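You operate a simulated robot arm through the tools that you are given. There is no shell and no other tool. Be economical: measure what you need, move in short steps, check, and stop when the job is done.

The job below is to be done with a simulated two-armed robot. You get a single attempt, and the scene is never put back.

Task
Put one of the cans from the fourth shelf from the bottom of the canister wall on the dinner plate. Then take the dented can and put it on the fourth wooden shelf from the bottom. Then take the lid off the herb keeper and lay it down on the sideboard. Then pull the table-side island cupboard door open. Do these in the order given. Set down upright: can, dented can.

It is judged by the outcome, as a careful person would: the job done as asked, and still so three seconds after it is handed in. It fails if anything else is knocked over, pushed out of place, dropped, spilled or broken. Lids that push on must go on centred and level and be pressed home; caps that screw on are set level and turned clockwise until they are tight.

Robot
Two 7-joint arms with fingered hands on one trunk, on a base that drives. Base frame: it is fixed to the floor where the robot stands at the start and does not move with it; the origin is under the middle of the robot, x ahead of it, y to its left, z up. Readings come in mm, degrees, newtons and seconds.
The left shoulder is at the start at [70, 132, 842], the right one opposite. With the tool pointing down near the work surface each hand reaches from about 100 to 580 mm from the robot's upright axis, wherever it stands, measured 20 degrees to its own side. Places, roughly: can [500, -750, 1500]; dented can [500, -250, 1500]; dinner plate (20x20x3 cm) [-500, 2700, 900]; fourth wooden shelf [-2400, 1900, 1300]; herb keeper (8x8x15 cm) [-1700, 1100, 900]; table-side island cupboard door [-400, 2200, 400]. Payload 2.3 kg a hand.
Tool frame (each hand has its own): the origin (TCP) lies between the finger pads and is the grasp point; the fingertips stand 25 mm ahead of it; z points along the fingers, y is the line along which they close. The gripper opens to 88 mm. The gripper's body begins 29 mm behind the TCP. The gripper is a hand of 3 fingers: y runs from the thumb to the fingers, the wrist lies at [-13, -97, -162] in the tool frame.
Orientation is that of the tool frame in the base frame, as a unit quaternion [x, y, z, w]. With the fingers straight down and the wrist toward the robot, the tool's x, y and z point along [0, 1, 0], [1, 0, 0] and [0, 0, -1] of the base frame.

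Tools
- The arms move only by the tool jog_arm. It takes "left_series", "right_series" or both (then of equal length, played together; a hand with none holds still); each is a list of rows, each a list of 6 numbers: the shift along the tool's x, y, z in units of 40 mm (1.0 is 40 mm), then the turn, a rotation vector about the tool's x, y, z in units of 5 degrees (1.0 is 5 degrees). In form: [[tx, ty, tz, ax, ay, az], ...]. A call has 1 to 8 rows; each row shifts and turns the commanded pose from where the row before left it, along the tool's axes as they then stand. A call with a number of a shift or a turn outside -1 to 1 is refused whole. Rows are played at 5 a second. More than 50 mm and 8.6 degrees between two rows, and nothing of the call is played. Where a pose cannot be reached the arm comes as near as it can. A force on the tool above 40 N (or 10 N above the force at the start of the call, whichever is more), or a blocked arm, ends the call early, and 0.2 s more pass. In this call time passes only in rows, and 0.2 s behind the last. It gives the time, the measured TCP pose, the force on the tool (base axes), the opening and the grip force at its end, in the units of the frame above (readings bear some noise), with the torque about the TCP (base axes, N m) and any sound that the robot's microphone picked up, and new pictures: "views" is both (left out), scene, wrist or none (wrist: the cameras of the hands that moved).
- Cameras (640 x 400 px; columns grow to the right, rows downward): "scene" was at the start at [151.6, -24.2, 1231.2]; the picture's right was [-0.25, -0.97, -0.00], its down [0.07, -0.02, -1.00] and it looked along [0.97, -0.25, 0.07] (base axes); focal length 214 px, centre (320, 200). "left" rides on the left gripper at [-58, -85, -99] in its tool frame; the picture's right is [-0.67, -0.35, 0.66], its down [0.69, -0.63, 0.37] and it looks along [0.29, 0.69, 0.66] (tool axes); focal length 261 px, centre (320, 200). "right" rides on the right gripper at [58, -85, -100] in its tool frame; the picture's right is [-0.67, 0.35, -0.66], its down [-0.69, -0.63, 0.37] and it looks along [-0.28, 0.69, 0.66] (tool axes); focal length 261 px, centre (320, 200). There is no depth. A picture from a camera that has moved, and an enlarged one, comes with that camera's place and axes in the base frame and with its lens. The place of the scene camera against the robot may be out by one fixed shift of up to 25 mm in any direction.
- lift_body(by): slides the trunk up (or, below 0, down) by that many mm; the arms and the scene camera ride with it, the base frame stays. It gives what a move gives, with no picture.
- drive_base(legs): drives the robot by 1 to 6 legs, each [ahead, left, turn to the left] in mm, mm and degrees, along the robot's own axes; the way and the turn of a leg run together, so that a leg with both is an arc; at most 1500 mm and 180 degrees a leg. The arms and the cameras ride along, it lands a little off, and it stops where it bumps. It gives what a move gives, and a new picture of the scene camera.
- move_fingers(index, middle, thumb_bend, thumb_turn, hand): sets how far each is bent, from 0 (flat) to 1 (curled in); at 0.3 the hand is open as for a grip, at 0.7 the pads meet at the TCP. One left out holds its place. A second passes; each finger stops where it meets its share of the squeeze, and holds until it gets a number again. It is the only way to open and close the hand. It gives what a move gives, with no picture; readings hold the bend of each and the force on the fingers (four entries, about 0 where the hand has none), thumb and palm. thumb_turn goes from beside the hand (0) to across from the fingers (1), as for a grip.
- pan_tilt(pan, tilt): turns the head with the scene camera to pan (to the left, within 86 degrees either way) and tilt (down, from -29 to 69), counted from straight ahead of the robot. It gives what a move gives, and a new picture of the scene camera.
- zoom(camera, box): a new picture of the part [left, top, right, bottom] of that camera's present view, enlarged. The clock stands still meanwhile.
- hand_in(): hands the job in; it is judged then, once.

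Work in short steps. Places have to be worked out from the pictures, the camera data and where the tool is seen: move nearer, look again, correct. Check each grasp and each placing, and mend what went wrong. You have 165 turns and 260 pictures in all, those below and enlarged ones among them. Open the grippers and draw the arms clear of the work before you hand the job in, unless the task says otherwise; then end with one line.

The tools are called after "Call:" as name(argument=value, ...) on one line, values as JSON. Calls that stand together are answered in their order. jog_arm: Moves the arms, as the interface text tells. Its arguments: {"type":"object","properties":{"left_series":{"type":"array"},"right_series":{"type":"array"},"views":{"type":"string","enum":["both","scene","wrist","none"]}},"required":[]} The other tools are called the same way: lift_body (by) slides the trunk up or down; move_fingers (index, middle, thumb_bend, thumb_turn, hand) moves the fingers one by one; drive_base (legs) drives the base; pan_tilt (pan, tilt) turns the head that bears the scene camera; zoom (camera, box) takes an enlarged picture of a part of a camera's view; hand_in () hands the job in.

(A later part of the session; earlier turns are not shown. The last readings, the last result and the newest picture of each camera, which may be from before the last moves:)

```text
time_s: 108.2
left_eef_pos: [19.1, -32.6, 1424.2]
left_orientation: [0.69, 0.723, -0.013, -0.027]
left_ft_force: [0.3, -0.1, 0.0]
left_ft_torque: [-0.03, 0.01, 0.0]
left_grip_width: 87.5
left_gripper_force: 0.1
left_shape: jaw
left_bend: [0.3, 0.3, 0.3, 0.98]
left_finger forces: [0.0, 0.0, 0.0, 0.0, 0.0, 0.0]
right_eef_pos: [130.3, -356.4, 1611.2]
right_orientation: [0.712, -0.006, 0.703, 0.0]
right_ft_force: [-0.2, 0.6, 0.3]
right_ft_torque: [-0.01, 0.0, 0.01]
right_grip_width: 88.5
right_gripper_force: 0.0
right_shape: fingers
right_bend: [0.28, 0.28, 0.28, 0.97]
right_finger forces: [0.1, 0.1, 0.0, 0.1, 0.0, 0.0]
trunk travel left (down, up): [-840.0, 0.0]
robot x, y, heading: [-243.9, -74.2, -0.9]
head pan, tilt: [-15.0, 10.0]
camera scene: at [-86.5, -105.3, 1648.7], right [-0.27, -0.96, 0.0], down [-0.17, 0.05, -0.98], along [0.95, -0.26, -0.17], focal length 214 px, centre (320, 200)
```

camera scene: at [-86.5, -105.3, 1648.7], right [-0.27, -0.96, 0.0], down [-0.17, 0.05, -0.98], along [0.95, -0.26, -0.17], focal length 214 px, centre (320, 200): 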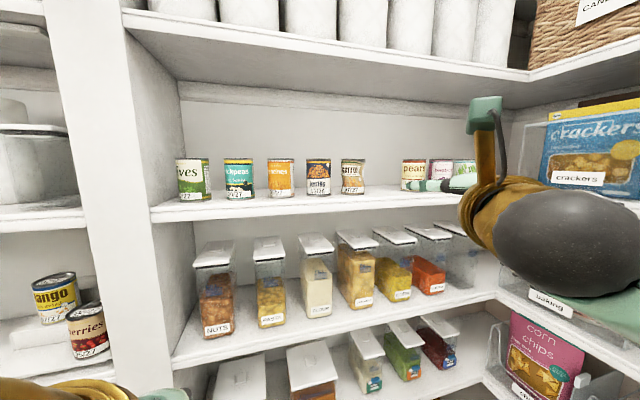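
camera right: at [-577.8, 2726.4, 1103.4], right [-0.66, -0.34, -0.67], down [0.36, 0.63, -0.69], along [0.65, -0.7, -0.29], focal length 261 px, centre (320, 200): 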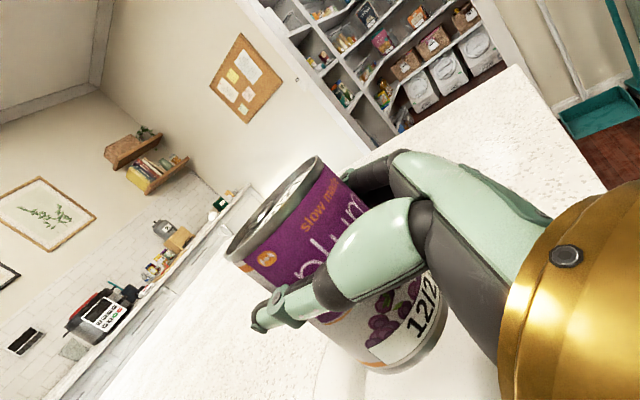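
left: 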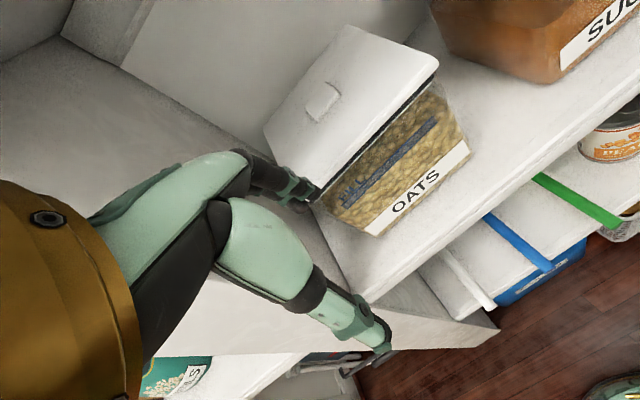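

I drive ahead toward the carrots and look from there.

Call:
drive_base(legs=[[205, 2, 0.7]])

Call:
zoom(camera="right", box=[0, 0, 640, 400])

```text
time_s: 109.8
left_eef_pos: [219.1, -29.0, 1425.7]
left_orientation: [0.686, 0.728, -0.011, -0.025]
left_ft_force: [-1.0, 0.4, 0.5]
left_ft_torque: [0.03, -0.04, -0.02]
left_grip_width: 87.6
left_gripper_force: 0.1
left_shape: jaw
left_bend: [0.3, 0.3, 0.3, 0.98]
left_finger forces: [0.1, 0.1, 0.0, 0.0, 0.0, 0.0]
right_eef_pos: [332.0, -351.1, 1612.4]
right_orientation: [0.71, -0.001, 0.704, -0.003]
right_ft_force: [-0.4, 0.3, -0.7]
right_ft_torque: [-0.02, -0.01, -0.01]
right_grip_width: 88.1
right_gripper_force: 0.1
right_shape: fingers
right_bend: [0.28, 0.28, 0.28, 0.97]
right_finger forces: [0.0, 0.1, 0.1, 0.1, 0.1, 0.1]
trunk travel left (down, up): [-840.0, 0.0]
robot x, y, heading: [-37.3, -77.3, -0.0]
head pan, tilt: [-15.0, 10.0]
camera scene: at [112.2, -102.6, 1649.4], right [-0.26, -0.97, 0.0], down [-0.16, 0.05, -0.99], along [0.95, -0.25, -0.17], focal length 214 px, centre (320, 200)
```

scene: 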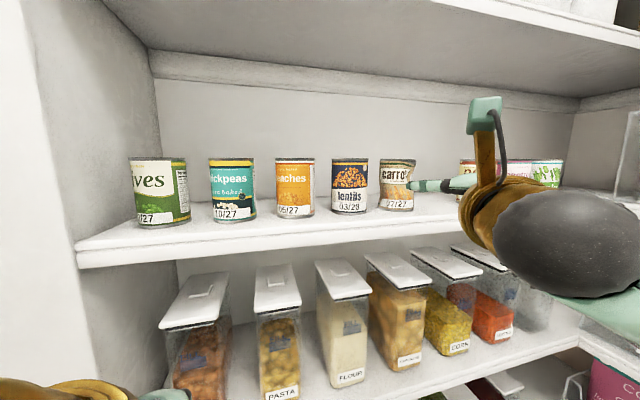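

```text
1.00 times, centred on (320, 200) of right (not enlarged: the box is as wide or as high as the picture)
camera zoom: at [232.4, -265.8, 1671.5], right [-0.66, -0.35, -0.67], down [0.36, 0.63, -0.68], along [0.66, -0.69, -0.29], focal length 261 px, centre (320, 200)
```

zoom: 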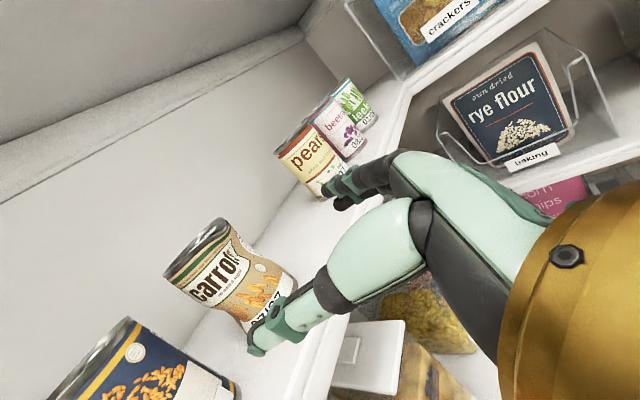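

Carrots at about y -367. I shift right 18 mm and advance to x≈430.

Call:
jog_arm(right_series=[[0, 0.45, 0.8, 0, 0, 0], [0, 0, 0.9, 0, 0, 0], [0, 0, 0.8, 0, 0, 0]], views="both")

Call:
zoom(camera="scene", box=[320, 120, 560, 270])

```text
time_s: 110.6
left_eef_pos: [226.0, -27.3, 1424.3]
left_orientation: [0.686, 0.727, -0.014, -0.027]
left_ft_force: [-0.1, -0.7, 0.9]
left_ft_torque: [-0.04, -0.01, -0.03]
left_grip_width: 87.8
left_gripper_force: 0.0
left_shape: jaw
left_bend: [0.3, 0.3, 0.3, 0.98]
left_finger forces: [0.0, 0.1, 0.1, 0.0, 0.0, 0.0]
right_eef_pos: [440.6, -368.0, 1609.2]
right_orientation: [0.712, -0.001, 0.703, -0.002]
right_ft_force: [-0.8, -0.1, 1.0]
right_ft_torque: [0.03, 0.01, 0.01]
right_grip_width: 88.0
right_gripper_force: 0.0
right_shape: fingers
right_bend: [0.28, 0.28, 0.28, 0.97]
right_finger forces: [0.0, 0.0, 0.1, 0.1, 0.0, 0.0]
trunk travel left (down, up): [-840.0, 0.0]
robot x, y, heading: [-38.9, -75.3, 0.1]
head pan, tilt: [-15.0, 10.0]
camera scene: at [120.2, -100.5, 1648.7], right [-0.26, -0.97, 0.0], down [-0.17, 0.04, -0.98], along [0.95, -0.25, -0.17], focal length 214 px, centre (320, 200)
camera right: at [340.8, -281.6, 1667.6], right [-0.66, -0.35, -0.66], down [0.36, 0.63, -0.69], along [0.66, -0.69, -0.3], focal length 261 px, centre (320, 200)
```

scene: 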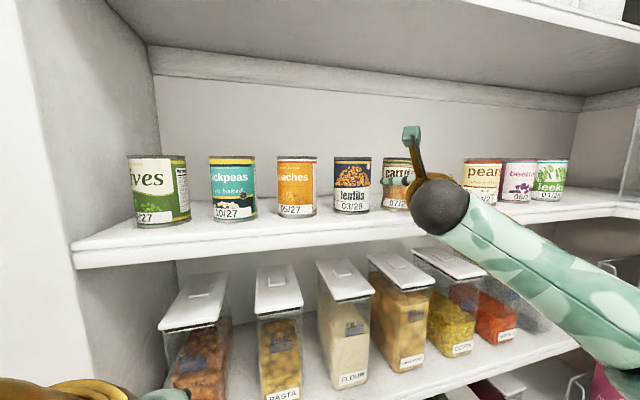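
right: 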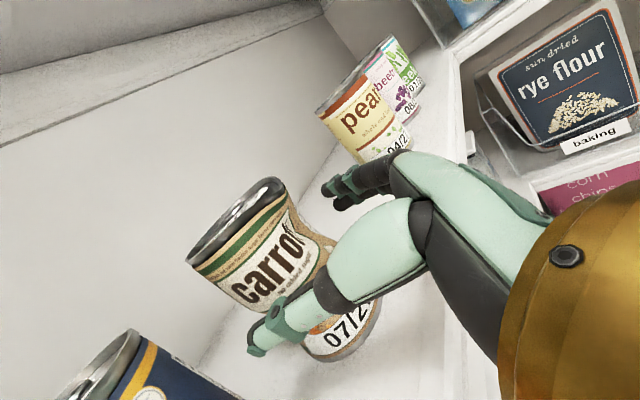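

```text
2.67 times, centred on (440, 195) of scene
camera zoom: at [120.2, -100.5, 1648.7], right [-0.26, -0.97, 0.0], down [-0.17, 0.04, -0.98], along [0.95, -0.25, -0.17], focal length 572 px, centre (0, 213)
```

zoom: 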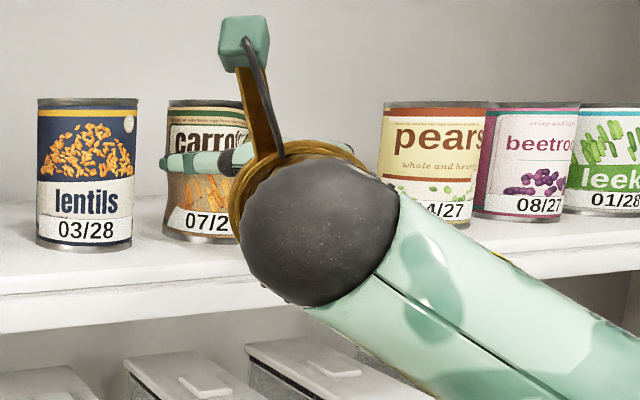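

Nearly centred (can y≈-365, TCP -368). I advance 25 mm and check.

Call:
jog_arm(right_series=[[0, -0.05, 0.3, 0, 0, 0], [0, 0, 0.3, 0, 0, 0]], views="wrist")

```text
time_s: 111.2
left_eef_pos: [225.3, -27.6, 1423.2]
left_orientation: [0.686, 0.727, -0.013, -0.026]
left_ft_force: [0.4, -0.1, -0.8]
left_ft_torque: [-0.02, 0.05, 0.01]
left_grip_width: 87.9
left_gripper_force: 0.1
left_shape: jaw
left_bend: [0.3, 0.3, 0.3, 0.98]
left_finger forces: [0.0, 0.0, 0.0, 0.1, 0.1, 0.0]
right_eef_pos: [464.5, -366.5, 1608.0]
right_orientation: [0.711, -0.001, 0.703, -0.002]
right_ft_force: [0.3, 0.5, -0.8]
right_ft_torque: [-0.02, 0.0, 0.01]
right_grip_width: 88.4
right_gripper_force: 0.1
right_shape: fingers
right_bend: [0.28, 0.28, 0.28, 0.97]
right_finger forces: [0.0, 0.1, 0.0, 0.0, 0.0, 0.1]
trunk travel left (down, up): [-840.0, 0.0]
robot x, y, heading: [-38.6, -75.4, -0.1]
head pan, tilt: [-15.0, 10.0]
camera right: at [365.0, -280.6, 1668.2], right [-0.66, -0.35, -0.66], down [0.36, 0.63, -0.69], along [0.66, -0.69, -0.3], focal length 261 px, centre (320, 200)
```

right: 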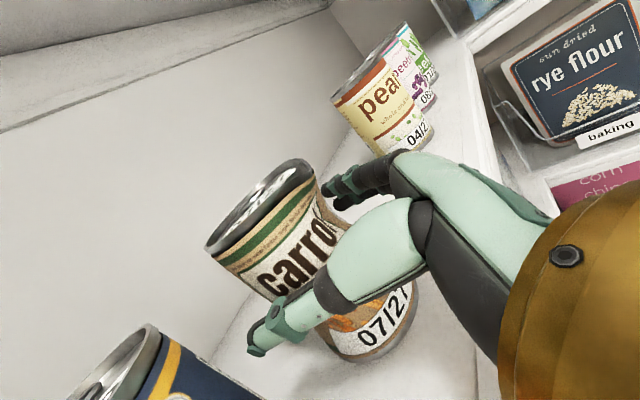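

Straddled without contact. I advance 22 mm more and close.

Call:
jog_arm(right_series=[[0, 0, 0.3, 0, 0, 0], [0, 0, 0.25, 0, 0, 0]], views="wrist")

Call:
move_fingers(hand="right", index=0.6, middle=0.6, thumb_bend=0.6)

Call:
zoom(camera="right", box=[0, 0, 640, 400])

```text
time_s: 111.8
left_eef_pos: [224.1, -26.7, 1423.8]
left_orientation: [0.685, 0.728, -0.013, -0.026]
left_ft_force: [0.7, -0.7, -0.4]
left_ft_torque: [0.02, 0.01, -0.03]
left_grip_width: 87.5
left_gripper_force: 0.1
left_shape: jaw
left_bend: [0.3, 0.3, 0.3, 0.98]
left_finger forces: [0.1, 0.0, 0.0, 0.1, 0.0, 0.0]
right_eef_pos: [485.1, -367.4, 1609.4]
right_orientation: [0.711, -0.002, 0.703, -0.002]
right_ft_force: [-1.6, -0.3, -0.4]
right_ft_torque: [0.01, 0.0, -0.01]
right_grip_width: 89.0
right_gripper_force: 0.7
right_shape: fingers
right_bend: [0.28, 0.28, 0.28, 0.97]
right_finger forces: [0.6, 0.0, 0.0, 0.1, 0.5, 0.1]
trunk travel left (down, up): [-840.0, 0.0]
robot x, y, heading: [-37.8, -76.0, -0.3]
head pan, tilt: [-15.0, 10.0]
camera right: at [385.4, -280.6, 1668.9], right [-0.66, -0.35, -0.66], down [0.36, 0.63, -0.69], along [0.66, -0.69, -0.3], focal length 261 px, centre (320, 200)
```

right: 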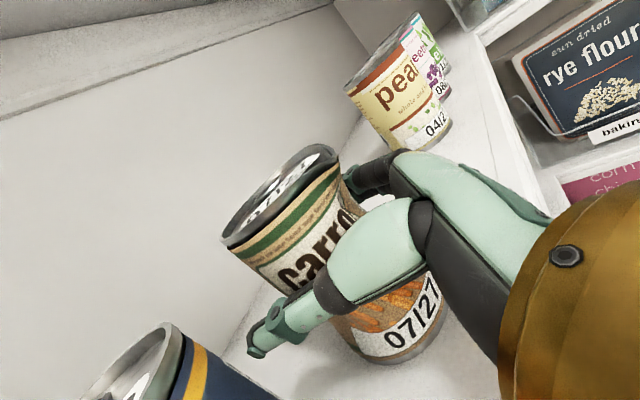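

```text
time_s: 112.8
left_eef_pos: [223.7, -27.6, 1424.5]
left_orientation: [0.686, 0.727, -0.012, -0.026]
left_ft_force: [0.2, -0.5, 0.7]
left_ft_torque: [-0.02, 0.01, 0.03]
left_grip_width: 87.6
left_gripper_force: 0.1
left_shape: jaw
left_bend: [0.3, 0.3, 0.3, 0.98]
left_finger forces: [0.0, 0.1, 0.0, 0.0, 0.0, 0.0]
right_eef_pos: [484.6, -368.7, 1609.7]
right_orientation: [0.71, -0.002, 0.704, -0.004]
right_ft_force: [-0.6, -0.4, -0.6]
right_ft_torque: [-0.03, -0.03, -0.01]
right_grip_width: 67.5
right_gripper_force: 28.6
right_shape: fingers
right_bend: [0.34, 0.51, 0.44, 0.97]
right_finger forces: [20.5, 7.4, 0.0, 0.1, 29.4, 0.0]
trunk travel left (down, up): [-840.0, 0.0]
robot x, y, heading: [-32.7, -78.2, 0.2]
head pan, tilt: [-15.0, 10.0]
```

```text
1.00 times, centred on (320, 200) of right (not enlarged: the box is as wide or as high as the picture)
camera zoom: at [385.3, -282.2, 1668.6], right [-0.66, -0.35, -0.66], down [0.36, 0.63, -0.69], along [0.66, -0.69, -0.3], focal length 261 px, centre (320, 200)
```

zoom: 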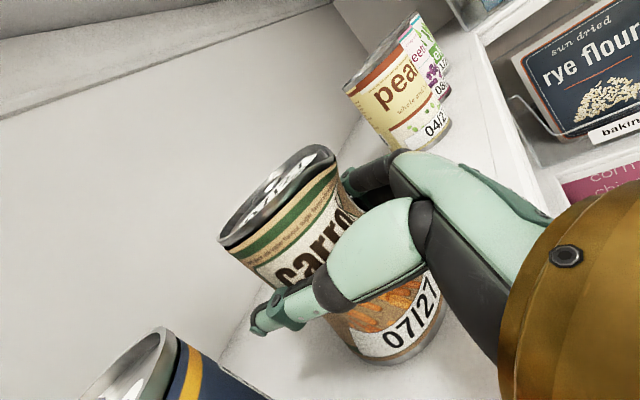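

Gripped at 29 N. I lift 20 mm, check, then draw back.

Call:
jog_arm(right_series=[[0.4, 0, 0, 0, 0, 0], [0.3, 0, 0, 0, 0, 0], [0, 0, 0, 0, 0, 0]], views="wrist")

```text
time_s: 113.6
left_eef_pos: [225.2, -28.9, 1424.7]
left_orientation: [0.686, 0.727, -0.012, -0.026]
left_ft_force: [-0.5, 1.2, 0.1]
left_ft_torque: [-0.02, 0.0, 0.0]
left_grip_width: 87.6
left_gripper_force: 0.0
left_shape: jaw
left_bend: [0.3, 0.3, 0.3, 0.98]
left_finger forces: [0.0, 0.0, 0.0, 0.0, 0.0, 0.0]
right_eef_pos: [484.8, -369.2, 1624.8]
right_orientation: [0.711, -0.001, 0.703, -0.003]
right_ft_force: [-1.0, -0.4, -4.4]
right_ft_torque: [0.04, 0.02, 0.02]
right_grip_width: 67.4
right_gripper_force: 27.7
right_shape: fingers
right_bend: [0.34, 0.51, 0.44, 0.97]
right_finger forces: [20.1, 7.5, 0.0, 0.1, 29.2, 0.1]
right hand out of reach, approached as far as the arm can: row 2
trunk travel left (down, up): [-840.0, 0.0]
robot x, y, heading: [-38.9, -74.5, 0.0]
head pan, tilt: [-15.0, 10.0]
camera right: at [385.3, -282.8, 1685.1], right [-0.66, -0.35, -0.66], down [0.36, 0.63, -0.69], along [0.66, -0.69, -0.3], focal length 261 px, centre (320, 200)
```

right: 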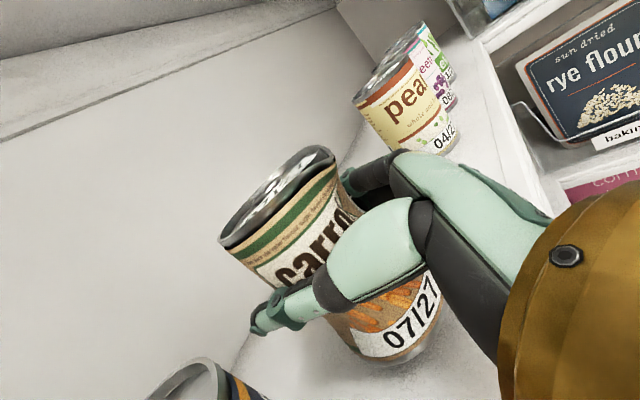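

Carrots are lifted cleanly. I draw back, drive out of the pantry and turn to face the bookcase from a distance.

Call:
jog_arm(right_series=[[0, 0, -0.8, 0, 0, 0], [0, 0, -0.8, 0, 0, 0], [0, 0, -0.8, 0, 0, 0], [0, 0, -0.8, 0, 0, 0]], views="none")

Call:
drive_base(legs=[[-185, 0, 0], [0, 900, 0], [-400, 800, 0], [0, 0, 180]])

```text
time_s: 114.6
left_eef_pos: [223.7, -29.3, 1425.0]
left_orientation: [0.686, 0.727, -0.013, -0.026]
left_ft_force: [0.0, -0.2, 0.0]
left_ft_torque: [0.01, 0.02, -0.01]
left_grip_width: 87.8
left_gripper_force: 0.1
left_shape: jaw
left_bend: [0.3, 0.3, 0.3, 0.98]
left_finger forces: [0.0, 0.0, 0.0, 0.0, 0.1, 0.1]
right_eef_pos: [355.9, -369.3, 1629.3]
right_orientation: [0.71, -0.001, 0.704, -0.003]
right_ft_force: [0.6, -0.6, -3.0]
right_ft_torque: [-0.02, 0.01, 0.01]
right_grip_width: 67.3
right_gripper_force: 27.3
right_shape: fingers
right_bend: [0.34, 0.51, 0.44, 0.97]
right_finger forces: [18.7, 7.5, 0.0, 0.1, 27.8, 0.0]
trunk travel left (down, up): [-840.0, 0.0]
robot x, y, heading: [-37.2, -75.7, -0.0]
head pan, tilt: [-15.0, 10.0]
```

```text
time_s: 132.3
left_eef_pos: [-859.2, 1599.2, 1424.3]
left_orientation: [0.731, -0.682, 0.026, -0.013]
left_ft_force: [-0.2, 0.2, -1.0]
left_ft_torque: [-0.01, -0.01, -0.01]
left_grip_width: 87.9
left_gripper_force: 0.0
left_shape: jaw
left_bend: [0.3, 0.3, 0.3, 0.98]
left_finger forces: [0.0, 0.1, 0.0, 0.1, 0.0, 0.1]
right_eef_pos: [-994.8, 1938.1, 1627.2]
right_orientation: [-0.002, 0.711, -0.007, -0.703]
right_ft_force: [0.6, 0.1, -3.2]
right_ft_torque: [-0.03, -0.03, -0.01]
right_grip_width: 66.7
right_gripper_force: 24.5
right_shape: fingers
right_bend: [0.34, 0.51, 0.45, 0.97]
right_finger forces: [16.1, 8.0, 0.0, 0.0, 24.6, 0.1]
trunk travel left (down, up): [-840.0, 0.0]
robot x, y, heading: [-598.3, 1649.7, -179.3]
head pan, tilt: [-15.0, 10.0]
camera scene: at [-723.1, 1671.9, 1648.7], right [0.25, 0.97, 0.0], down [0.17, -0.04, -0.98], along [-0.95, 0.24, -0.17], focal length 214 px, centre (320, 200)
```

scene: 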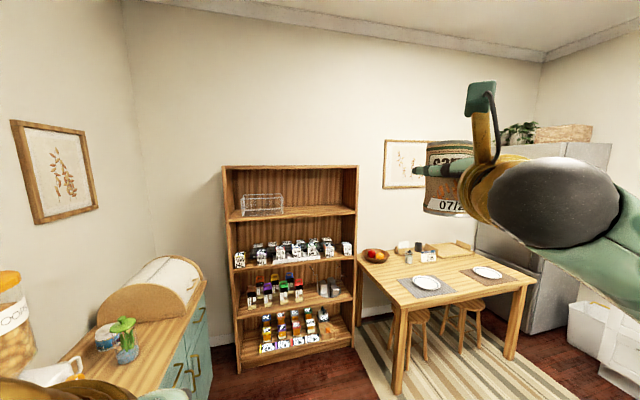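

The fourth shelf (with the wire rack at left) has free room at its right half, y≈1900–2300, surface z≈1260. I drive nearer and lower the trunk.

Call:
drive_base(legs=[[850, -130, 0]])

Call:
lift_body(by=-230)

Call:
pan_tilt(pan=-12, tilt=12)

```text
time_s: 136.8
left_eef_pos: [-1710.1, 1723.6, 1425.3]
left_orientation: [0.729, -0.684, 0.026, -0.012]
left_ft_force: [-0.1, -0.9, 0.1]
left_ft_torque: [0.04, -0.02, 0.01]
left_grip_width: 87.5
left_gripper_force: 0.0
left_shape: jaw
left_bend: [0.3, 0.3, 0.3, 0.98]
left_finger forces: [0.1, 0.1, 0.0, 0.0, 0.0, 0.0]
right_eef_pos: [-1843.7, 2064.0, 1629.7]
right_orientation: [0.001, 0.711, -0.005, -0.703]
right_ft_force: [0.5, 0.3, -3.3]
right_ft_torque: [0.0, 0.0, 0.01]
right_grip_width: 66.6
right_gripper_force: 24.1
right_shape: fingers
right_bend: [0.34, 0.51, 0.45, 0.97]
right_finger forces: [16.0, 8.1, 0.0, 0.0, 24.6, 0.1]
trunk travel left (down, up): [-840.0, 0.0]
robot x, y, heading: [-1448.7, 1772.0, -180.0]
head pan, tilt: [-15.0, 10.0]
camera scene: at [-1572.2, 1795.7, 1648.9], right [0.25, 0.97, 0.0], down [0.17, -0.04, -0.98], along [-0.95, 0.25, -0.17], focal length 214 px, centre (320, 200)
```

scene: 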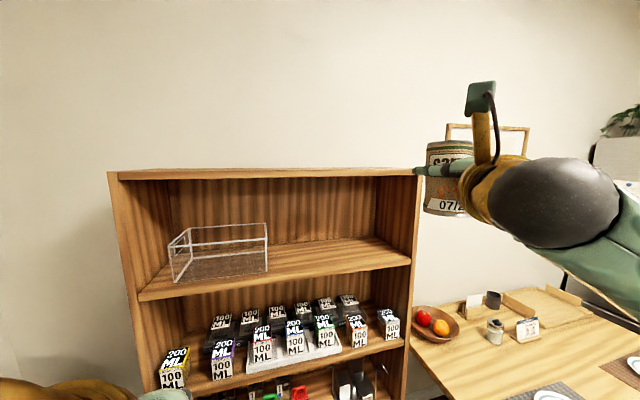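

```text
time_s: 139.2
left_eef_pos: [-1711.8, 1724.7, 1194.7]
left_orientation: [0.729, -0.684, 0.026, -0.013]
left_ft_force: [-0.6, -0.2, -0.9]
left_ft_torque: [0.03, 0.0, -0.02]
left_grip_width: 87.8
left_gripper_force: 0.1
left_shape: jaw
left_bend: [0.3, 0.3, 0.3, 0.98]
left_finger forces: [0.0, 0.0, 0.0, 0.1, 0.0, 0.0]
right_eef_pos: [-1845.4, 2063.8, 1396.8]
right_orientation: [0.0, 0.711, -0.004, -0.703]
right_ft_force: [-0.3, 0.0, -3.6]
right_ft_torque: [0.06, 0.01, 0.02]
right_grip_width: 66.6
right_gripper_force: 24.4
right_shape: fingers
right_bend: [0.34, 0.51, 0.45, 0.97]
right_finger forces: [16.1, 8.0, 0.1, 0.0, 24.6, 0.1]
trunk travel left (down, up): [-610.0, 230.0]
robot x, y, heading: [-1451.3, 1772.1, -179.7]
head pan, tilt: [-15.0, 10.0]
```

```text
time_s: 139.9
left_eef_pos: [-1712.0, 1724.7, 1194.8]
left_orientation: [0.729, -0.684, 0.026, -0.014]
left_ft_force: [-0.3, -0.4, -0.1]
left_ft_torque: [0.01, 0.02, -0.02]
left_grip_width: 87.7
left_gripper_force: 0.1
left_shape: jaw
left_bend: [0.3, 0.3, 0.3, 0.98]
left_finger forces: [0.0, 0.0, 0.1, 0.1, 0.0, 0.0]
right_eef_pos: [-1846.5, 2063.5, 1398.1]
right_orientation: [0.001, 0.711, -0.004, -0.703]
right_ft_force: [0.5, 0.0, -3.2]
right_ft_torque: [-0.02, 0.01, 0.02]
right_grip_width: 66.8
right_gripper_force: 24.2
right_shape: fingers
right_bend: [0.34, 0.51, 0.45, 0.97]
right_finger forces: [16.1, 8.0, 0.1, 0.1, 24.6, 0.0]
trunk travel left (down, up): [-610.0, 230.0]
robot x, y, heading: [-1449.3, 1769.3, -179.8]
head pan, tilt: [-12.0, 12.0]
camera scene: at [-1575.4, 1791.1, 1415.5], right [0.2, 0.98, 0.0], down [0.2, -0.04, -0.98], along [-0.96, 0.2, -0.21], focal length 214 px, centre (320, 200)
```

scene: 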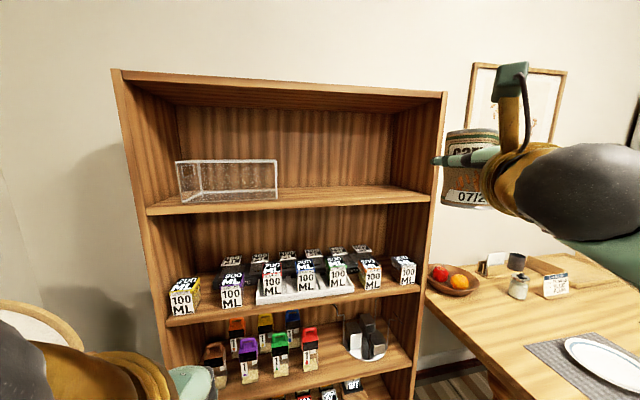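

Shelf front at x≈-2295, top z≈1255; free at y≈2080. I drive 400 ahead and 16 to the right.

Call:
drive_base(legs=[[400, -16, 0]])

Call:
zoom(camera="right", box=[0, 0, 640, 400])

```text
time_s: 142.3
left_eef_pos: [-2103.6, 1736.5, 1195.3]
left_orientation: [0.73, -0.683, 0.026, -0.012]
left_ft_force: [0.5, 0.2, 0.4]
left_ft_torque: [0.04, 0.0, 0.04]
left_grip_width: 87.6
left_gripper_force: 0.0
left_shape: jaw
left_bend: [0.3, 0.3, 0.3, 0.98]
left_finger forces: [0.1, 0.1, 0.0, 0.1, 0.0, 0.1]
right_eef_pos: [-2238.4, 2075.4, 1398.6]
right_orientation: [-0.001, 0.711, -0.006, -0.703]
right_ft_force: [0.9, 0.0, -2.4]
right_ft_torque: [-0.02, -0.01, -0.01]
right_grip_width: 66.3
right_gripper_force: 24.8
right_shape: fingers
right_bend: [0.34, 0.51, 0.45, 0.97]
right_finger forces: [16.1, 8.0, 0.1, 0.1, 24.6, 0.0]
trunk travel left (down, up): [-610.0, 230.0]
robot x, y, heading: [-1842.1, 1788.6, -179.5]
head pan, tilt: [-12.0, 12.0]
camera scene: at [-1967.2, 1803.4, 1415.6], right [0.2, 0.98, 0.0], down [0.2, -0.04, -0.98], along [-0.96, 0.19, -0.21], focal length 214 px, centre (320, 200)
```

scene: 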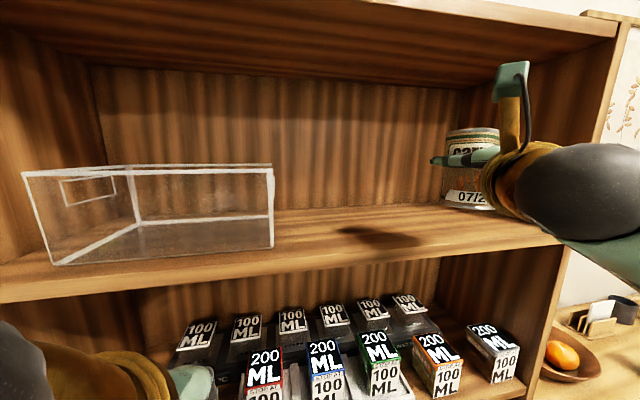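

```text
1.00 times, centred on (320, 200) of right (not enlarged: the box is as wide or as high as the picture)
camera zoom: at [-2139.6, 1992.4, 1457.8], right [0.66, 0.35, -0.67], down [-0.35, -0.64, -0.69], along [-0.66, 0.69, -0.3], focal length 261 px, centre (320, 200)
```

zoom: 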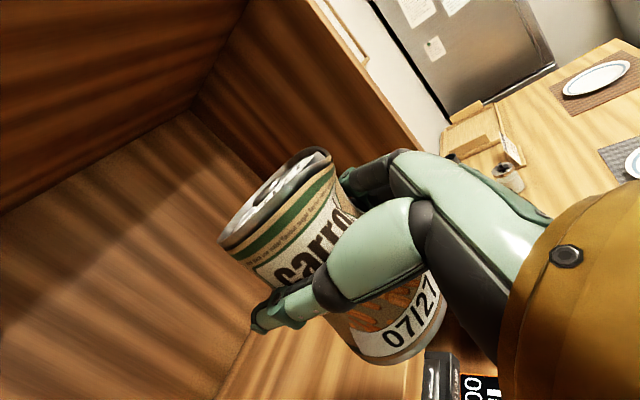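

Clear ahead. I advance 130 mm into the shelf bay.

Call:
jog_arm(right_series=[[0, 0, 0.8, 0, 0, 0], [0, 0, 0.8, 0, 0, 0], [0, 0, 0.8, 0, 0, 0], [0, 0, 0.8, 0, 0, 0]], views="both")

```text
time_s: 143.3
left_eef_pos: [-2108.1, 1733.6, 1193.9]
left_orientation: [0.73, -0.682, 0.027, -0.014]
left_ft_force: [0.3, 0.1, 0.7]
left_ft_torque: [0.01, -0.06, 0.01]
left_grip_width: 87.6
left_gripper_force: 0.1
left_shape: jaw
left_bend: [0.3, 0.3, 0.3, 0.98]
left_finger forces: [0.0, 0.1, 0.0, 0.1, 0.0, 0.1]
right_eef_pos: [-2373.1, 2072.5, 1395.0]
right_orientation: [-0.004, 0.713, -0.005, -0.701]
right_ft_force: [0.1, 0.3, -2.9]
right_ft_torque: [0.0, -0.01, -0.01]
right_grip_width: 66.3
right_gripper_force: 24.4
right_shape: fingers
right_bend: [0.34, 0.51, 0.46, 0.97]
right_finger forces: [16.2, 8.1, 0.0, 0.0, 24.5, 0.0]
trunk travel left (down, up): [-610.0, 230.0]
robot x, y, heading: [-1845.2, 1787.1, -179.4]
head pan, tilt: [-12.0, 12.0]
camera scene: at [-1972.8, 1801.8, 1415.0], right [0.2, 0.98, 0.0], down [0.21, -0.04, -0.98], along [-0.96, 0.19, -0.21], focal length 214 px, centre (320, 200)
camera right: at [-2273.9, 1989.4, 1453.6], right [0.66, 0.36, -0.66], down [-0.34, -0.64, -0.69], along [-0.67, 0.68, -0.3], focal length 261 px, centre (320, 200)
```

scene: 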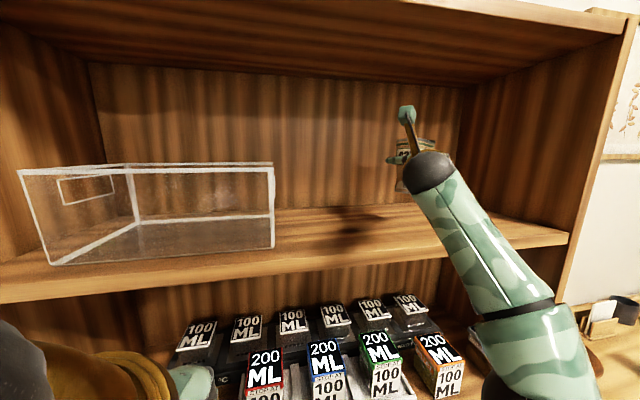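
right: 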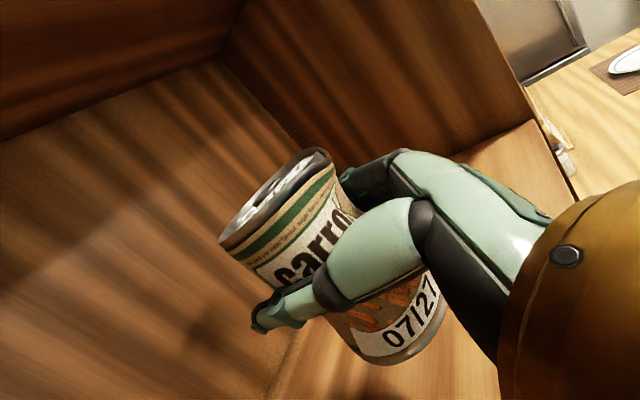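

I lower with the trunk 60 mm, then in small steps to contact.

Call:
lift_body(by=-62)

Call:
zoom(camera="right", box=[160, 150, 560, 400])

```text
time_s: 144.4
left_eef_pos: [-2104.5, 1736.7, 1133.1]
left_orientation: [0.731, -0.682, 0.027, -0.013]
left_ft_force: [-0.6, 0.1, -0.4]
left_ft_torque: [0.01, 0.0, 0.0]
left_grip_width: 87.6
left_gripper_force: 0.1
left_shape: jaw
left_bend: [0.3, 0.3, 0.3, 0.98]
left_finger forces: [0.0, 0.0, 0.0, 0.0, 0.1, 0.0]
right_eef_pos: [-2367.5, 2075.6, 1333.2]
right_orientation: [-0.002, 0.711, -0.006, -0.703]
right_ft_force: [-0.3, 0.2, -3.0]
right_ft_torque: [0.0, 0.01, -0.04]
right_grip_width: 66.2
right_gripper_force: 24.4
right_shape: fingers
right_bend: [0.34, 0.51, 0.46, 0.97]
right_finger forces: [16.3, 8.1, 0.0, 0.0, 24.6, 0.1]
trunk travel left (down, up): [-548.0, 292.0]
robot x, y, heading: [-1842.0, 1784.6, -179.9]
head pan, tilt: [-12.0, 12.0]
```

```text
1.60 times, centred on (360, 275) of right
camera zoom: at [-2268.8, 1992.2, 1393.4], right [0.66, 0.35, -0.66], down [-0.35, -0.64, -0.69], along [-0.66, 0.69, -0.3], focal length 417 px, centre (256, 80)
```

zoom: 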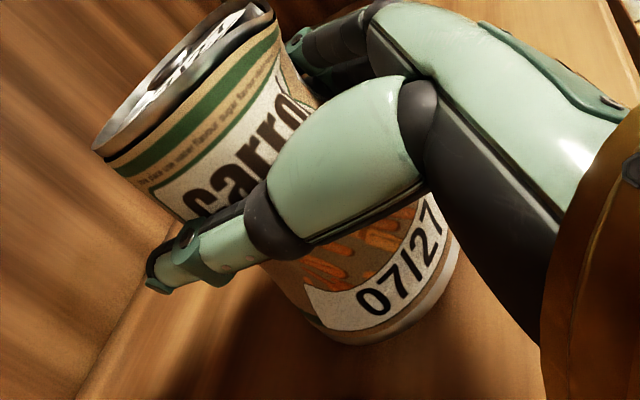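

Still a gap below. Further small steps, watching the force.

Call:
lift_body(by=-8)

Call:
lift_body(by=-4)

Call:
lift_body(by=-4)

```text
time_s: 144.9
left_eef_pos: [-2105.0, 1735.7, 1124.8]
left_orientation: [0.73, -0.683, 0.027, -0.014]
left_ft_force: [-0.6, -0.4, -0.2]
left_ft_torque: [-0.01, -0.01, -0.02]
left_grip_width: 87.8
left_gripper_force: 0.1
left_shape: jaw
left_bend: [0.3, 0.3, 0.3, 0.98]
left_finger forces: [0.0, 0.1, 0.1, 0.0, 0.0, 0.0]
right_eef_pos: [-2368.5, 2074.7, 1325.4]
right_orientation: [-0.002, 0.712, -0.006, -0.702]
right_ft_force: [-1.3, -0.6, -3.8]
right_ft_torque: [-0.02, 0.03, 0.0]
right_grip_width: 66.6
right_gripper_force: 24.5
right_shape: fingers
right_bend: [0.34, 0.51, 0.46, 0.97]
right_finger forces: [16.4, 8.0, 0.0, 0.0, 24.6, 0.0]
trunk travel left (down, up): [-540.0, 300.0]
robot x, y, heading: [-1843.8, 1786.1, -179.3]
head pan, tilt: [-12.0, 12.0]
```

```text
time_s: 145.5
left_eef_pos: [-2104.9, 1736.6, 1119.5]
left_orientation: [0.73, -0.683, 0.027, -0.013]
left_ft_force: [0.4, -0.6, 0.3]
left_ft_torque: [-0.01, 0.02, 0.04]
left_grip_width: 87.5
left_gripper_force: 0.1
left_shape: jaw
left_bend: [0.3, 0.3, 0.3, 0.98]
left_finger forces: [0.1, 0.1, 0.1, 0.0, 0.0, 0.1]
right_eef_pos: [-2368.6, 2074.7, 1322.2]
right_orientation: [-0.002, 0.712, -0.006, -0.702]
right_ft_force: [-0.3, -0.5, -3.0]
right_ft_torque: [0.03, -0.02, 0.01]
right_grip_width: 66.4
right_gripper_force: 24.5
right_shape: fingers
right_bend: [0.34, 0.51, 0.46, 0.97]
right_finger forces: [16.3, 8.1, 0.1, 0.1, 24.7, 0.0]
trunk travel left (down, up): [-536.0, 304.0]
robot x, y, heading: [-1837.8, 1787.4, -179.5]
head pan, tilt: [-12.0, 12.0]
```

```text
time_s: 146.0
left_eef_pos: [-2103.4, 1735.8, 1117.7]
left_orientation: [0.731, -0.682, 0.026, -0.012]
left_ft_force: [0.2, -0.7, -0.9]
left_ft_torque: [0.0, 0.01, 0.02]
left_grip_width: 87.9
left_gripper_force: 0.1
left_shape: jaw
left_bend: [0.3, 0.3, 0.3, 0.98]
left_finger forces: [0.0, 0.0, 0.0, 0.0, 0.0, 0.0]
right_eef_pos: [-2365.9, 2072.2, 1318.7]
right_orientation: [-0.002, 0.71, -0.005, -0.704]
right_ft_force: [0.6, -0.1, 0.5]
right_ft_torque: [0.1, 0.1, 0.0]
right_grip_width: 66.4
right_gripper_force: 24.6
right_shape: fingers
right_bend: [0.34, 0.51, 0.46, 0.97]
right_finger forces: [16.7, 8.7, 0.0, 0.0, 24.8, 0.0]
trunk travel left (down, up): [-532.0, 308.0]
robot x, y, heading: [-1845.2, 1789.7, -179.5]
head pan, tilt: [-12.0, 12.0]
```

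Contact. One more 1.5 mm, then I open the hand.

Call:
lift_body(by=-1.5)

Call:
move_fingers(hand="right", index=0.28, middle=0.28, thumb_bend=0.28)

Call:
zoom(camera="right", box=[0, 0, 640, 400])

```text
time_s: 146.5
left_eef_pos: [-2104.0, 1736.6, 1116.3]
left_orientation: [0.73, -0.683, 0.026, -0.012]
left_ft_force: [-0.6, 0.9, 0.3]
left_ft_torque: [0.02, -0.02, 0.01]
left_grip_width: 87.7
left_gripper_force: 0.0
left_shape: jaw
left_bend: [0.3, 0.3, 0.3, 0.98]
left_finger forces: [0.0, 0.0, 0.1, 0.0, 0.1, 0.0]
right_eef_pos: [-2366.1, 2073.8, 1318.4]
right_orientation: [-0.002, 0.71, -0.005, -0.704]
right_ft_force: [-1.1, 0.8, 6.6]
right_ft_torque: [0.19, 0.08, 0.01]
right_grip_width: 66.5
right_gripper_force: 24.6
right_shape: fingers
right_bend: [0.34, 0.51, 0.46, 0.96]
right_finger forces: [17.1, 9.2, 0.0, 0.0, 24.0, 0.0]
trunk travel left (down, up): [-530.0, 310.0]
robot x, y, heading: [-1841.6, 1782.7, -179.6]
head pan, tilt: [-12.0, 12.0]
```

```text
time_s: 147.5
left_eef_pos: [-2103.6, 1735.4, 1115.8]
left_orientation: [0.731, -0.682, 0.026, -0.013]
left_ft_force: [-1.1, -0.3, -0.8]
left_ft_torque: [0.0, 0.02, 0.04]
left_grip_width: 87.8
left_gripper_force: 0.0
left_shape: jaw
left_bend: [0.3, 0.3, 0.3, 0.98]
left_finger forces: [0.0, 0.1, 0.0, 0.0, 0.0, 0.0]
right_eef_pos: [-2366.5, 2074.1, 1317.4]
right_orientation: [-0.002, 0.711, -0.005, -0.703]
right_ft_force: [-0.1, 1.1, -0.2]
right_ft_torque: [-0.01, 0.01, 0.03]
right_grip_width: 88.6
right_gripper_force: 0.1
right_shape: fingers
right_bend: [0.28, 0.28, 0.28, 0.97]
right_finger forces: [0.2, 0.1, 0.0, 0.1, 0.0, 0.1]
trunk travel left (down, up): [-530.0, 310.0]
robot x, y, heading: [-1841.4, 1785.0, -179.4]
head pan, tilt: [-12.0, 12.0]
```

```text
1.00 times, centred on (320, 200) of right (not enlarged: the box is as wide or as high as the picture)
camera zoom: at [-2267.8, 1991.8, 1376.3], right [0.66, 0.35, -0.66], down [-0.35, -0.64, -0.69], along [-0.67, 0.69, -0.3], focal length 261 px, centre (320, 200)
```

zoom: 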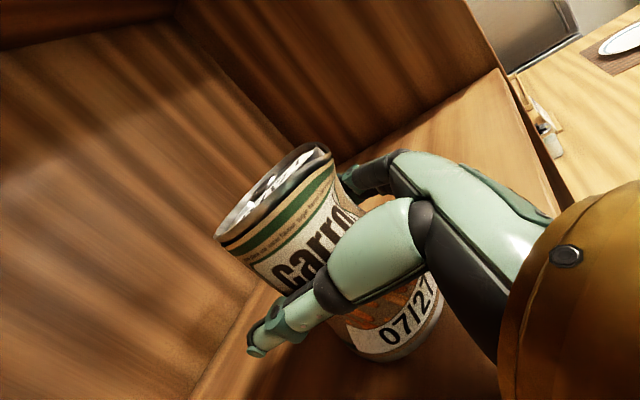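

Released and standing. I draw straight back and look.

Call:
jog_arm(right_series=[[0, 0, -0.3, 0, 0, 0], [0, 0, -0.5, 0, 0, 0], [0, 0, -0.7, 0, 0, 0], [0, 0, -0.8, 0, 0, 0], [0, 0, -0.9, 0, 0, 0]], views="both")

```text
time_s: 148.7
left_eef_pos: [-2103.3, 1734.9, 1115.0]
left_orientation: [0.73, -0.682, 0.026, -0.012]
left_ft_force: [-0.2, 0.6, 0.2]
left_ft_torque: [-0.03, 0.04, 0.01]
left_grip_width: 87.7
left_gripper_force: 0.1
left_shape: jaw
left_bend: [0.3, 0.3, 0.3, 0.98]
left_finger forces: [0.0, 0.1, 0.0, 0.0, 0.0, 0.0]
right_eef_pos: [-2234.6, 2076.2, 1320.3]
right_orientation: [-0.002, 0.71, -0.005, -0.705]
right_ft_force: [0.4, -0.3, -0.5]
right_ft_torque: [0.02, 0.02, 0.02]
right_grip_width: 88.7
right_gripper_force: 0.0
right_shape: fingers
right_bend: [0.28, 0.28, 0.28, 0.97]
right_finger forces: [0.1, 0.1, 0.0, 0.0, 0.0, 0.1]
trunk travel left (down, up): [-530.0, 310.0]
robot x, y, heading: [-1845.2, 1787.1, -179.4]
head pan, tilt: [-12.0, 12.0]
camera scene: at [-1966.7, 1803.1, 1336.2], right [0.2, 0.98, 0.0], down [0.2, -0.04, -0.98], along [-0.96, 0.19, -0.21], focal length 214 px, centre (320, 200)
camera right: at [-2136.1, 1994.7, 1379.2], right [0.66, 0.35, -0.67], down [-0.35, -0.64, -0.68], along [-0.67, 0.69, -0.29], focal length 261 px, centre (320, 200)
```

scene: 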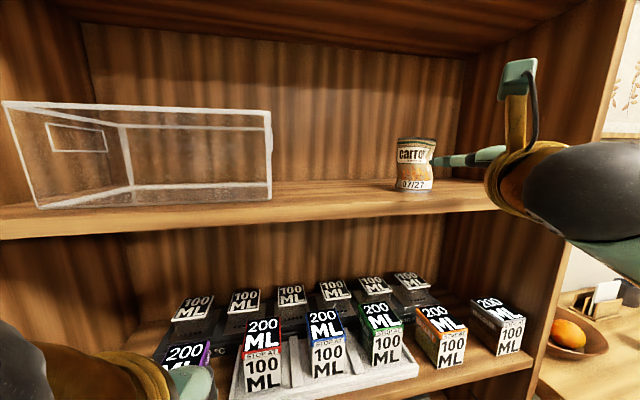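
right: 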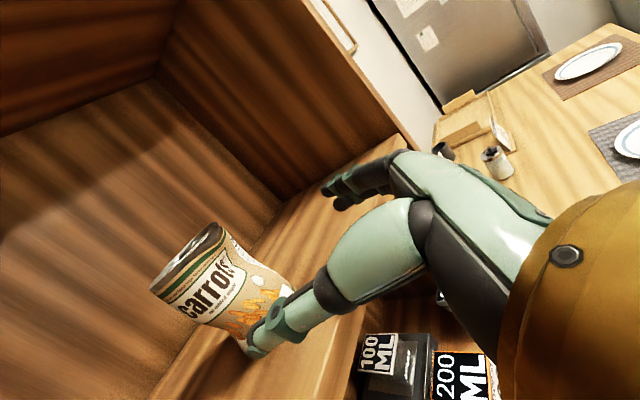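

The dented can stands upright on the fourth shelf. I back away and turn to face the sideboard.

Call:
drive_base(legs=[[-300, 0, 0], [0, 0, 90]])

Call:
pan_tilt(pan=0, tilt=30)

```text
time_s: 154.5
left_eef_pos: [-1506.1, 1524.9, 1115.3]
left_orientation: [0.999, 0.014, 0.01, -0.027]
left_ft_force: [0.5, -0.2, -0.5]
left_ft_torque: [-0.02, 0.0, 0.03]
left_grip_width: 87.7
left_gripper_force: 0.1
left_shape: jaw
left_bend: [0.3, 0.3, 0.3, 0.98]
left_finger forces: [0.0, 0.0, 0.0, 0.0, 0.0, 0.1]
right_eef_pos: [-1853.4, 1406.4, 1320.3]
right_orientation: [-0.494, 0.511, -0.491, -0.504]
right_ft_force: [-0.1, -0.1, -0.1]
right_ft_torque: [0.01, -0.02, 0.01]
right_grip_width: 89.0
right_gripper_force: 0.0
right_shape: fingers
right_bend: [0.28, 0.28, 0.28, 0.97]
right_finger forces: [0.0, 0.1, 0.0, 0.0, 0.1, 0.1]
trunk travel left (down, up): [-530.0, 310.0]
robot x, y, heading: [-1545.0, 1790.4, -91.8]
head pan, tilt: [-12.0, 12.0]
camera scene: at [-1554.8, 1646.2, 1336.0], right [-0.97, 0.24, 0.0], down [0.05, 0.2, -0.98], along [-0.23, -0.95, -0.21], focal length 214 px, centre (320, 200)
```

scene: 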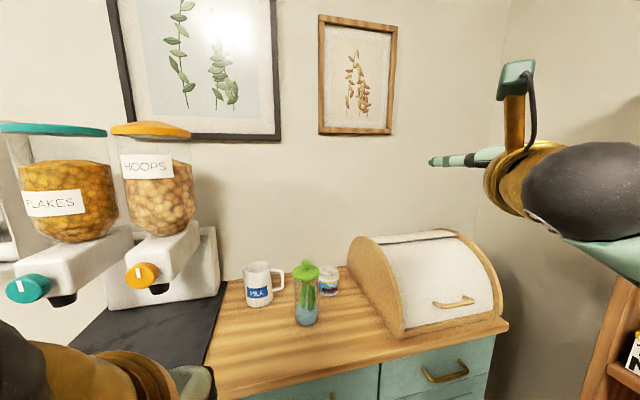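

```text
time_s: 155.3
left_eef_pos: [-1507.3, 1526.6, 1114.9]
left_orientation: [0.999, 0.014, 0.009, -0.027]
left_ft_force: [-0.5, 0.2, 0.7]
left_ft_torque: [0.01, 0.01, -0.01]
left_grip_width: 87.7
left_gripper_force: 0.0
left_shape: jaw
left_bend: [0.3, 0.3, 0.3, 0.98]
left_finger forces: [0.0, 0.0, 0.0, 0.0, 0.0, 0.0]
right_eef_pos: [-1853.2, 1406.6, 1320.0]
right_orientation: [-0.494, 0.511, -0.491, -0.503]
right_ft_force: [0.7, 1.1, 0.3]
right_ft_torque: [0.02, 0.0, -0.01]
right_grip_width: 88.5
right_gripper_force: 0.1
right_shape: fingers
right_bend: [0.28, 0.28, 0.28, 0.97]
right_finger forces: [0.0, 0.0, 0.1, 0.0, 0.1, 0.1]
trunk travel left (down, up): [-530.0, 310.0]
robot x, y, heading: [-1545.5, 1787.5, -91.7]
head pan, tilt: [0.0, 30.0]
camera scene: at [-1535.5, 1646.4, 1307.0], right [-1.0, 0.03, 0.0], down [0.02, 0.5, -0.87], along [-0.03, -0.87, -0.5], focal length 214 px, centre (320, 200)
```

scene: 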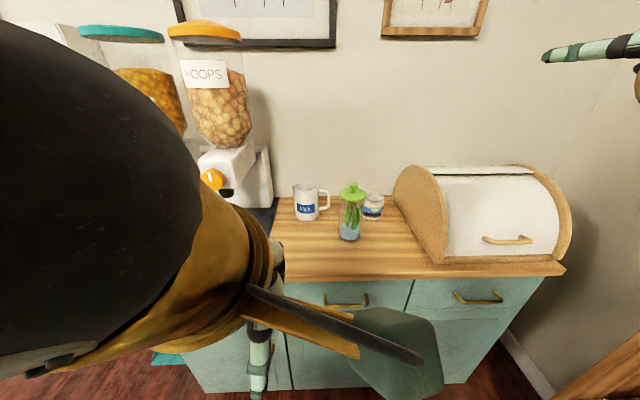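

The herb keeper with its green knobbed lid stands between mug and bread box. I zoom in.

Call:
zoom(camera="scene", box=[260, 160, 420, 260])

```text
4.00 times, centred on (340, 210) of scene
camera zoom: at [-1535.5, 1646.4, 1307.0], right [-1.0, 0.03, 0.0], down [0.02, 0.5, -0.87], along [-0.03, -0.87, -0.5], focal length 858 px, centre (240, 160)
```

zoom: 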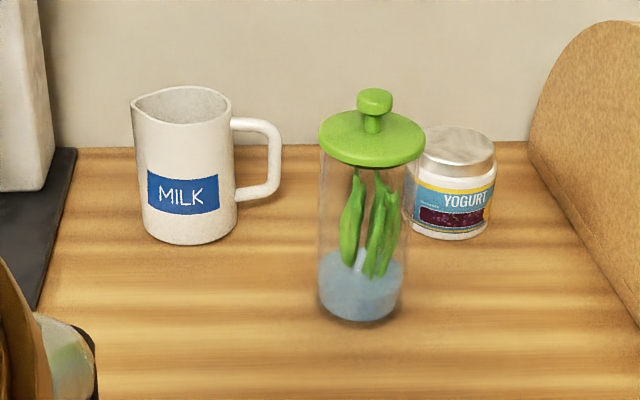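

Keeper at ≈(-1642, 1141), lid plate z≈1032, knob top z≈1064. I'll use the right hand pointing down; I turn it back down here in clear air.

Call:
jog_arm(right_series=[[0, 0, 0, 0.9897, -0.9897, -0.9897], [0, 0, 0, 0.9897, -0.9897, -0.9897], [0, 0, 0, 0.9897, -0.9897, -0.9897], [0, 0, 0, 0.9897, -0.9897, -0.9897], [0, 0, 0, 0.9897, -0.9897, -0.9897], [0, 0, 0, 0.9897, -0.9897, -0.9897], [0, 0, 0, 0.9897, -0.9897, -0.9897]], views="none")

Call:
jog_arm(right_series=[[0, 0, 0, 0.9897, -0.9897, -0.9897], [0, 0, 0, 0.9897, -0.9897, -0.9897], [0, 0, 0, 0.9897, -0.9897, -0.9897], [0, 0, 0, 0.9897, -0.9897, -0.9897], [0, 0, 0, 0.9897, -0.9897, -0.9897], [0, 0, 0, 0.9897, -0.9897, -0.9897], [0, 0, 0, 0.9897, -0.9897, -0.9897]], views="scene")

```text
time_s: 156.9
left_eef_pos: [-1506.3, 1525.4, 1113.9]
left_orientation: [0.999, 0.013, 0.01, -0.027]
left_ft_force: [-0.3, -0.6, 0.1]
left_ft_torque: [0.01, 0.01, 0.02]
left_grip_width: 87.6
left_gripper_force: 0.1
left_shape: jaw
left_bend: [0.3, 0.3, 0.3, 0.98]
left_finger forces: [0.0, 0.0, 0.1, 0.0, 0.0, 0.0]
right_eef_pos: [-1846.7, 1408.6, 1310.1]
right_orientation: [0.861, -0.306, 0.286, 0.289]
right_ft_force: [0.6, 0.4, 0.3]
right_ft_torque: [0.03, -0.02, 0.01]
right_grip_width: 88.7
right_gripper_force: 0.1
right_shape: fingers
right_bend: [0.28, 0.28, 0.28, 0.97]
right_finger forces: [0.0, 0.0, 0.0, 0.1, 0.0, 0.0]
right hand out of reach, approached as far as the arm can: row 7
trunk travel left (down, up): [-530.0, 310.0]
robot x, y, heading: [-1545.5, 1789.4, -91.6]
head pan, tilt: [0.0, 30.0]
```

```text
time_s: 158.5
left_eef_pos: [-1508.1, 1525.5, 1115.5]
left_orientation: [0.999, 0.013, 0.01, -0.028]
left_ft_force: [-1.0, 0.0, -0.4]
left_ft_torque: [0.02, 0.01, -0.01]
left_grip_width: 87.7
left_gripper_force: 0.1
left_shape: jaw
left_bend: [0.3, 0.3, 0.3, 0.98]
left_finger forces: [0.0, 0.0, 0.0, 0.1, 0.0, 0.0]
right_eef_pos: [-1805.9, 1461.0, 1214.5]
right_orientation: [0.999, -0.028, 0.017, 0.01]
right_ft_force: [0.3, 0.1, 0.5]
right_ft_torque: [0.0, 0.0, 0.01]
right_grip_width: 88.5
right_gripper_force: 0.2
right_shape: fingers
right_bend: [0.28, 0.28, 0.28, 0.98]
right_finger forces: [0.0, 0.1, 0.0, 0.0, 0.0, 0.1]
right hand out of reach, approached as far as the arm can: row 1, 2, 3, 4, 5, 6, 7
trunk travel left (down, up): [-530.0, 310.0]
robot x, y, heading: [-1547.4, 1785.5, -91.8]
head pan, tilt: [0.0, 30.0]
camera scene: at [-1536.3, 1647.0, 1307.0], right [-1.0, 0.03, 0.0], down [0.02, 0.5, -0.87], along [-0.03, -0.87, -0.5], focal length 214 px, centre (320, 200)
```

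scene: 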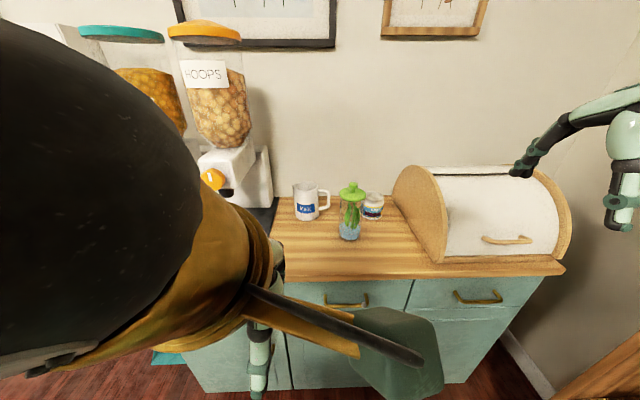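

The hand points down. I drive forward and left so the keeper lies ahead of the right hand.

Call:
drive_base(legs=[[195, 80, 1.8]])

Call:
zoom(camera="right", box=[0, 0, 640, 400])

```text
time_s: 160.1
left_eef_pos: [-1421.1, 1334.7, 1115.4]
left_orientation: [0.999, 0.03, 0.01, -0.027]
left_ft_force: [-1.0, 1.3, 0.9]
left_ft_torque: [-0.03, 0.0, -0.01]
left_grip_width: 87.5
left_gripper_force: 0.1
left_shape: jaw
left_bend: [0.3, 0.3, 0.3, 0.98]
left_finger forces: [0.1, 0.0, 0.0, 0.1, 0.1, 0.0]
right_eef_pos: [-1717.3, 1260.4, 1213.7]
right_orientation: [1.0, -0.012, 0.017, 0.01]
right_ft_force: [0.1, 0.0, 0.5]
right_ft_torque: [0.01, 0.0, -0.01]
right_grip_width: 88.7
right_gripper_force: 0.0
right_shape: fingers
right_bend: [0.28, 0.28, 0.28, 0.98]
right_finger forces: [0.1, 0.0, 0.0, 0.0, 0.0, 0.1]
trunk travel left (down, up): [-530.0, 310.0]
robot x, y, heading: [-1470.3, 1596.0, -90.0]
head pan, tilt: [0.0, 30.0]
camera scene: at [-1454.1, 1453.6, 1307.1], right [-1.0, 0.0, 0.0], down [0.0, 0.5, -0.87], along [0.0, -0.87, -0.5], focal length 214 px, centre (320, 200)
```

scene: 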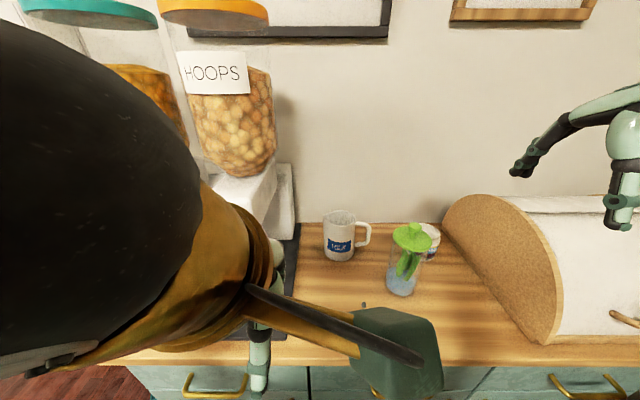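

```text
1.00 times, centred on (320, 200) of right (not enlarged: the box is as wide or as high as the picture)
camera zoom: at [-1661.0, 1346.0, 1313.8], right [-0.7, -0.32, 0.64], down [-0.66, 0.64, -0.4], along [-0.28, -0.7, -0.66], focal length 261 px, centre (320, 200)
```

zoom: 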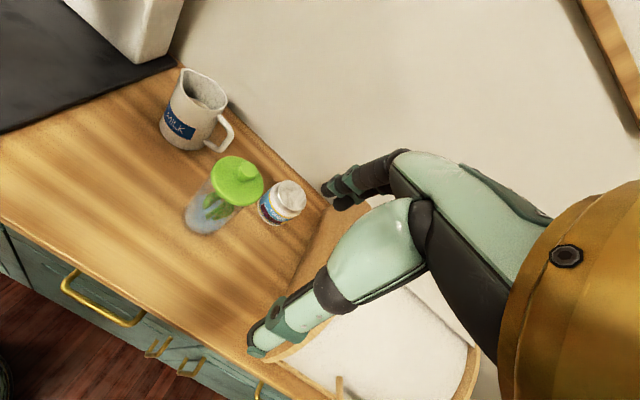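

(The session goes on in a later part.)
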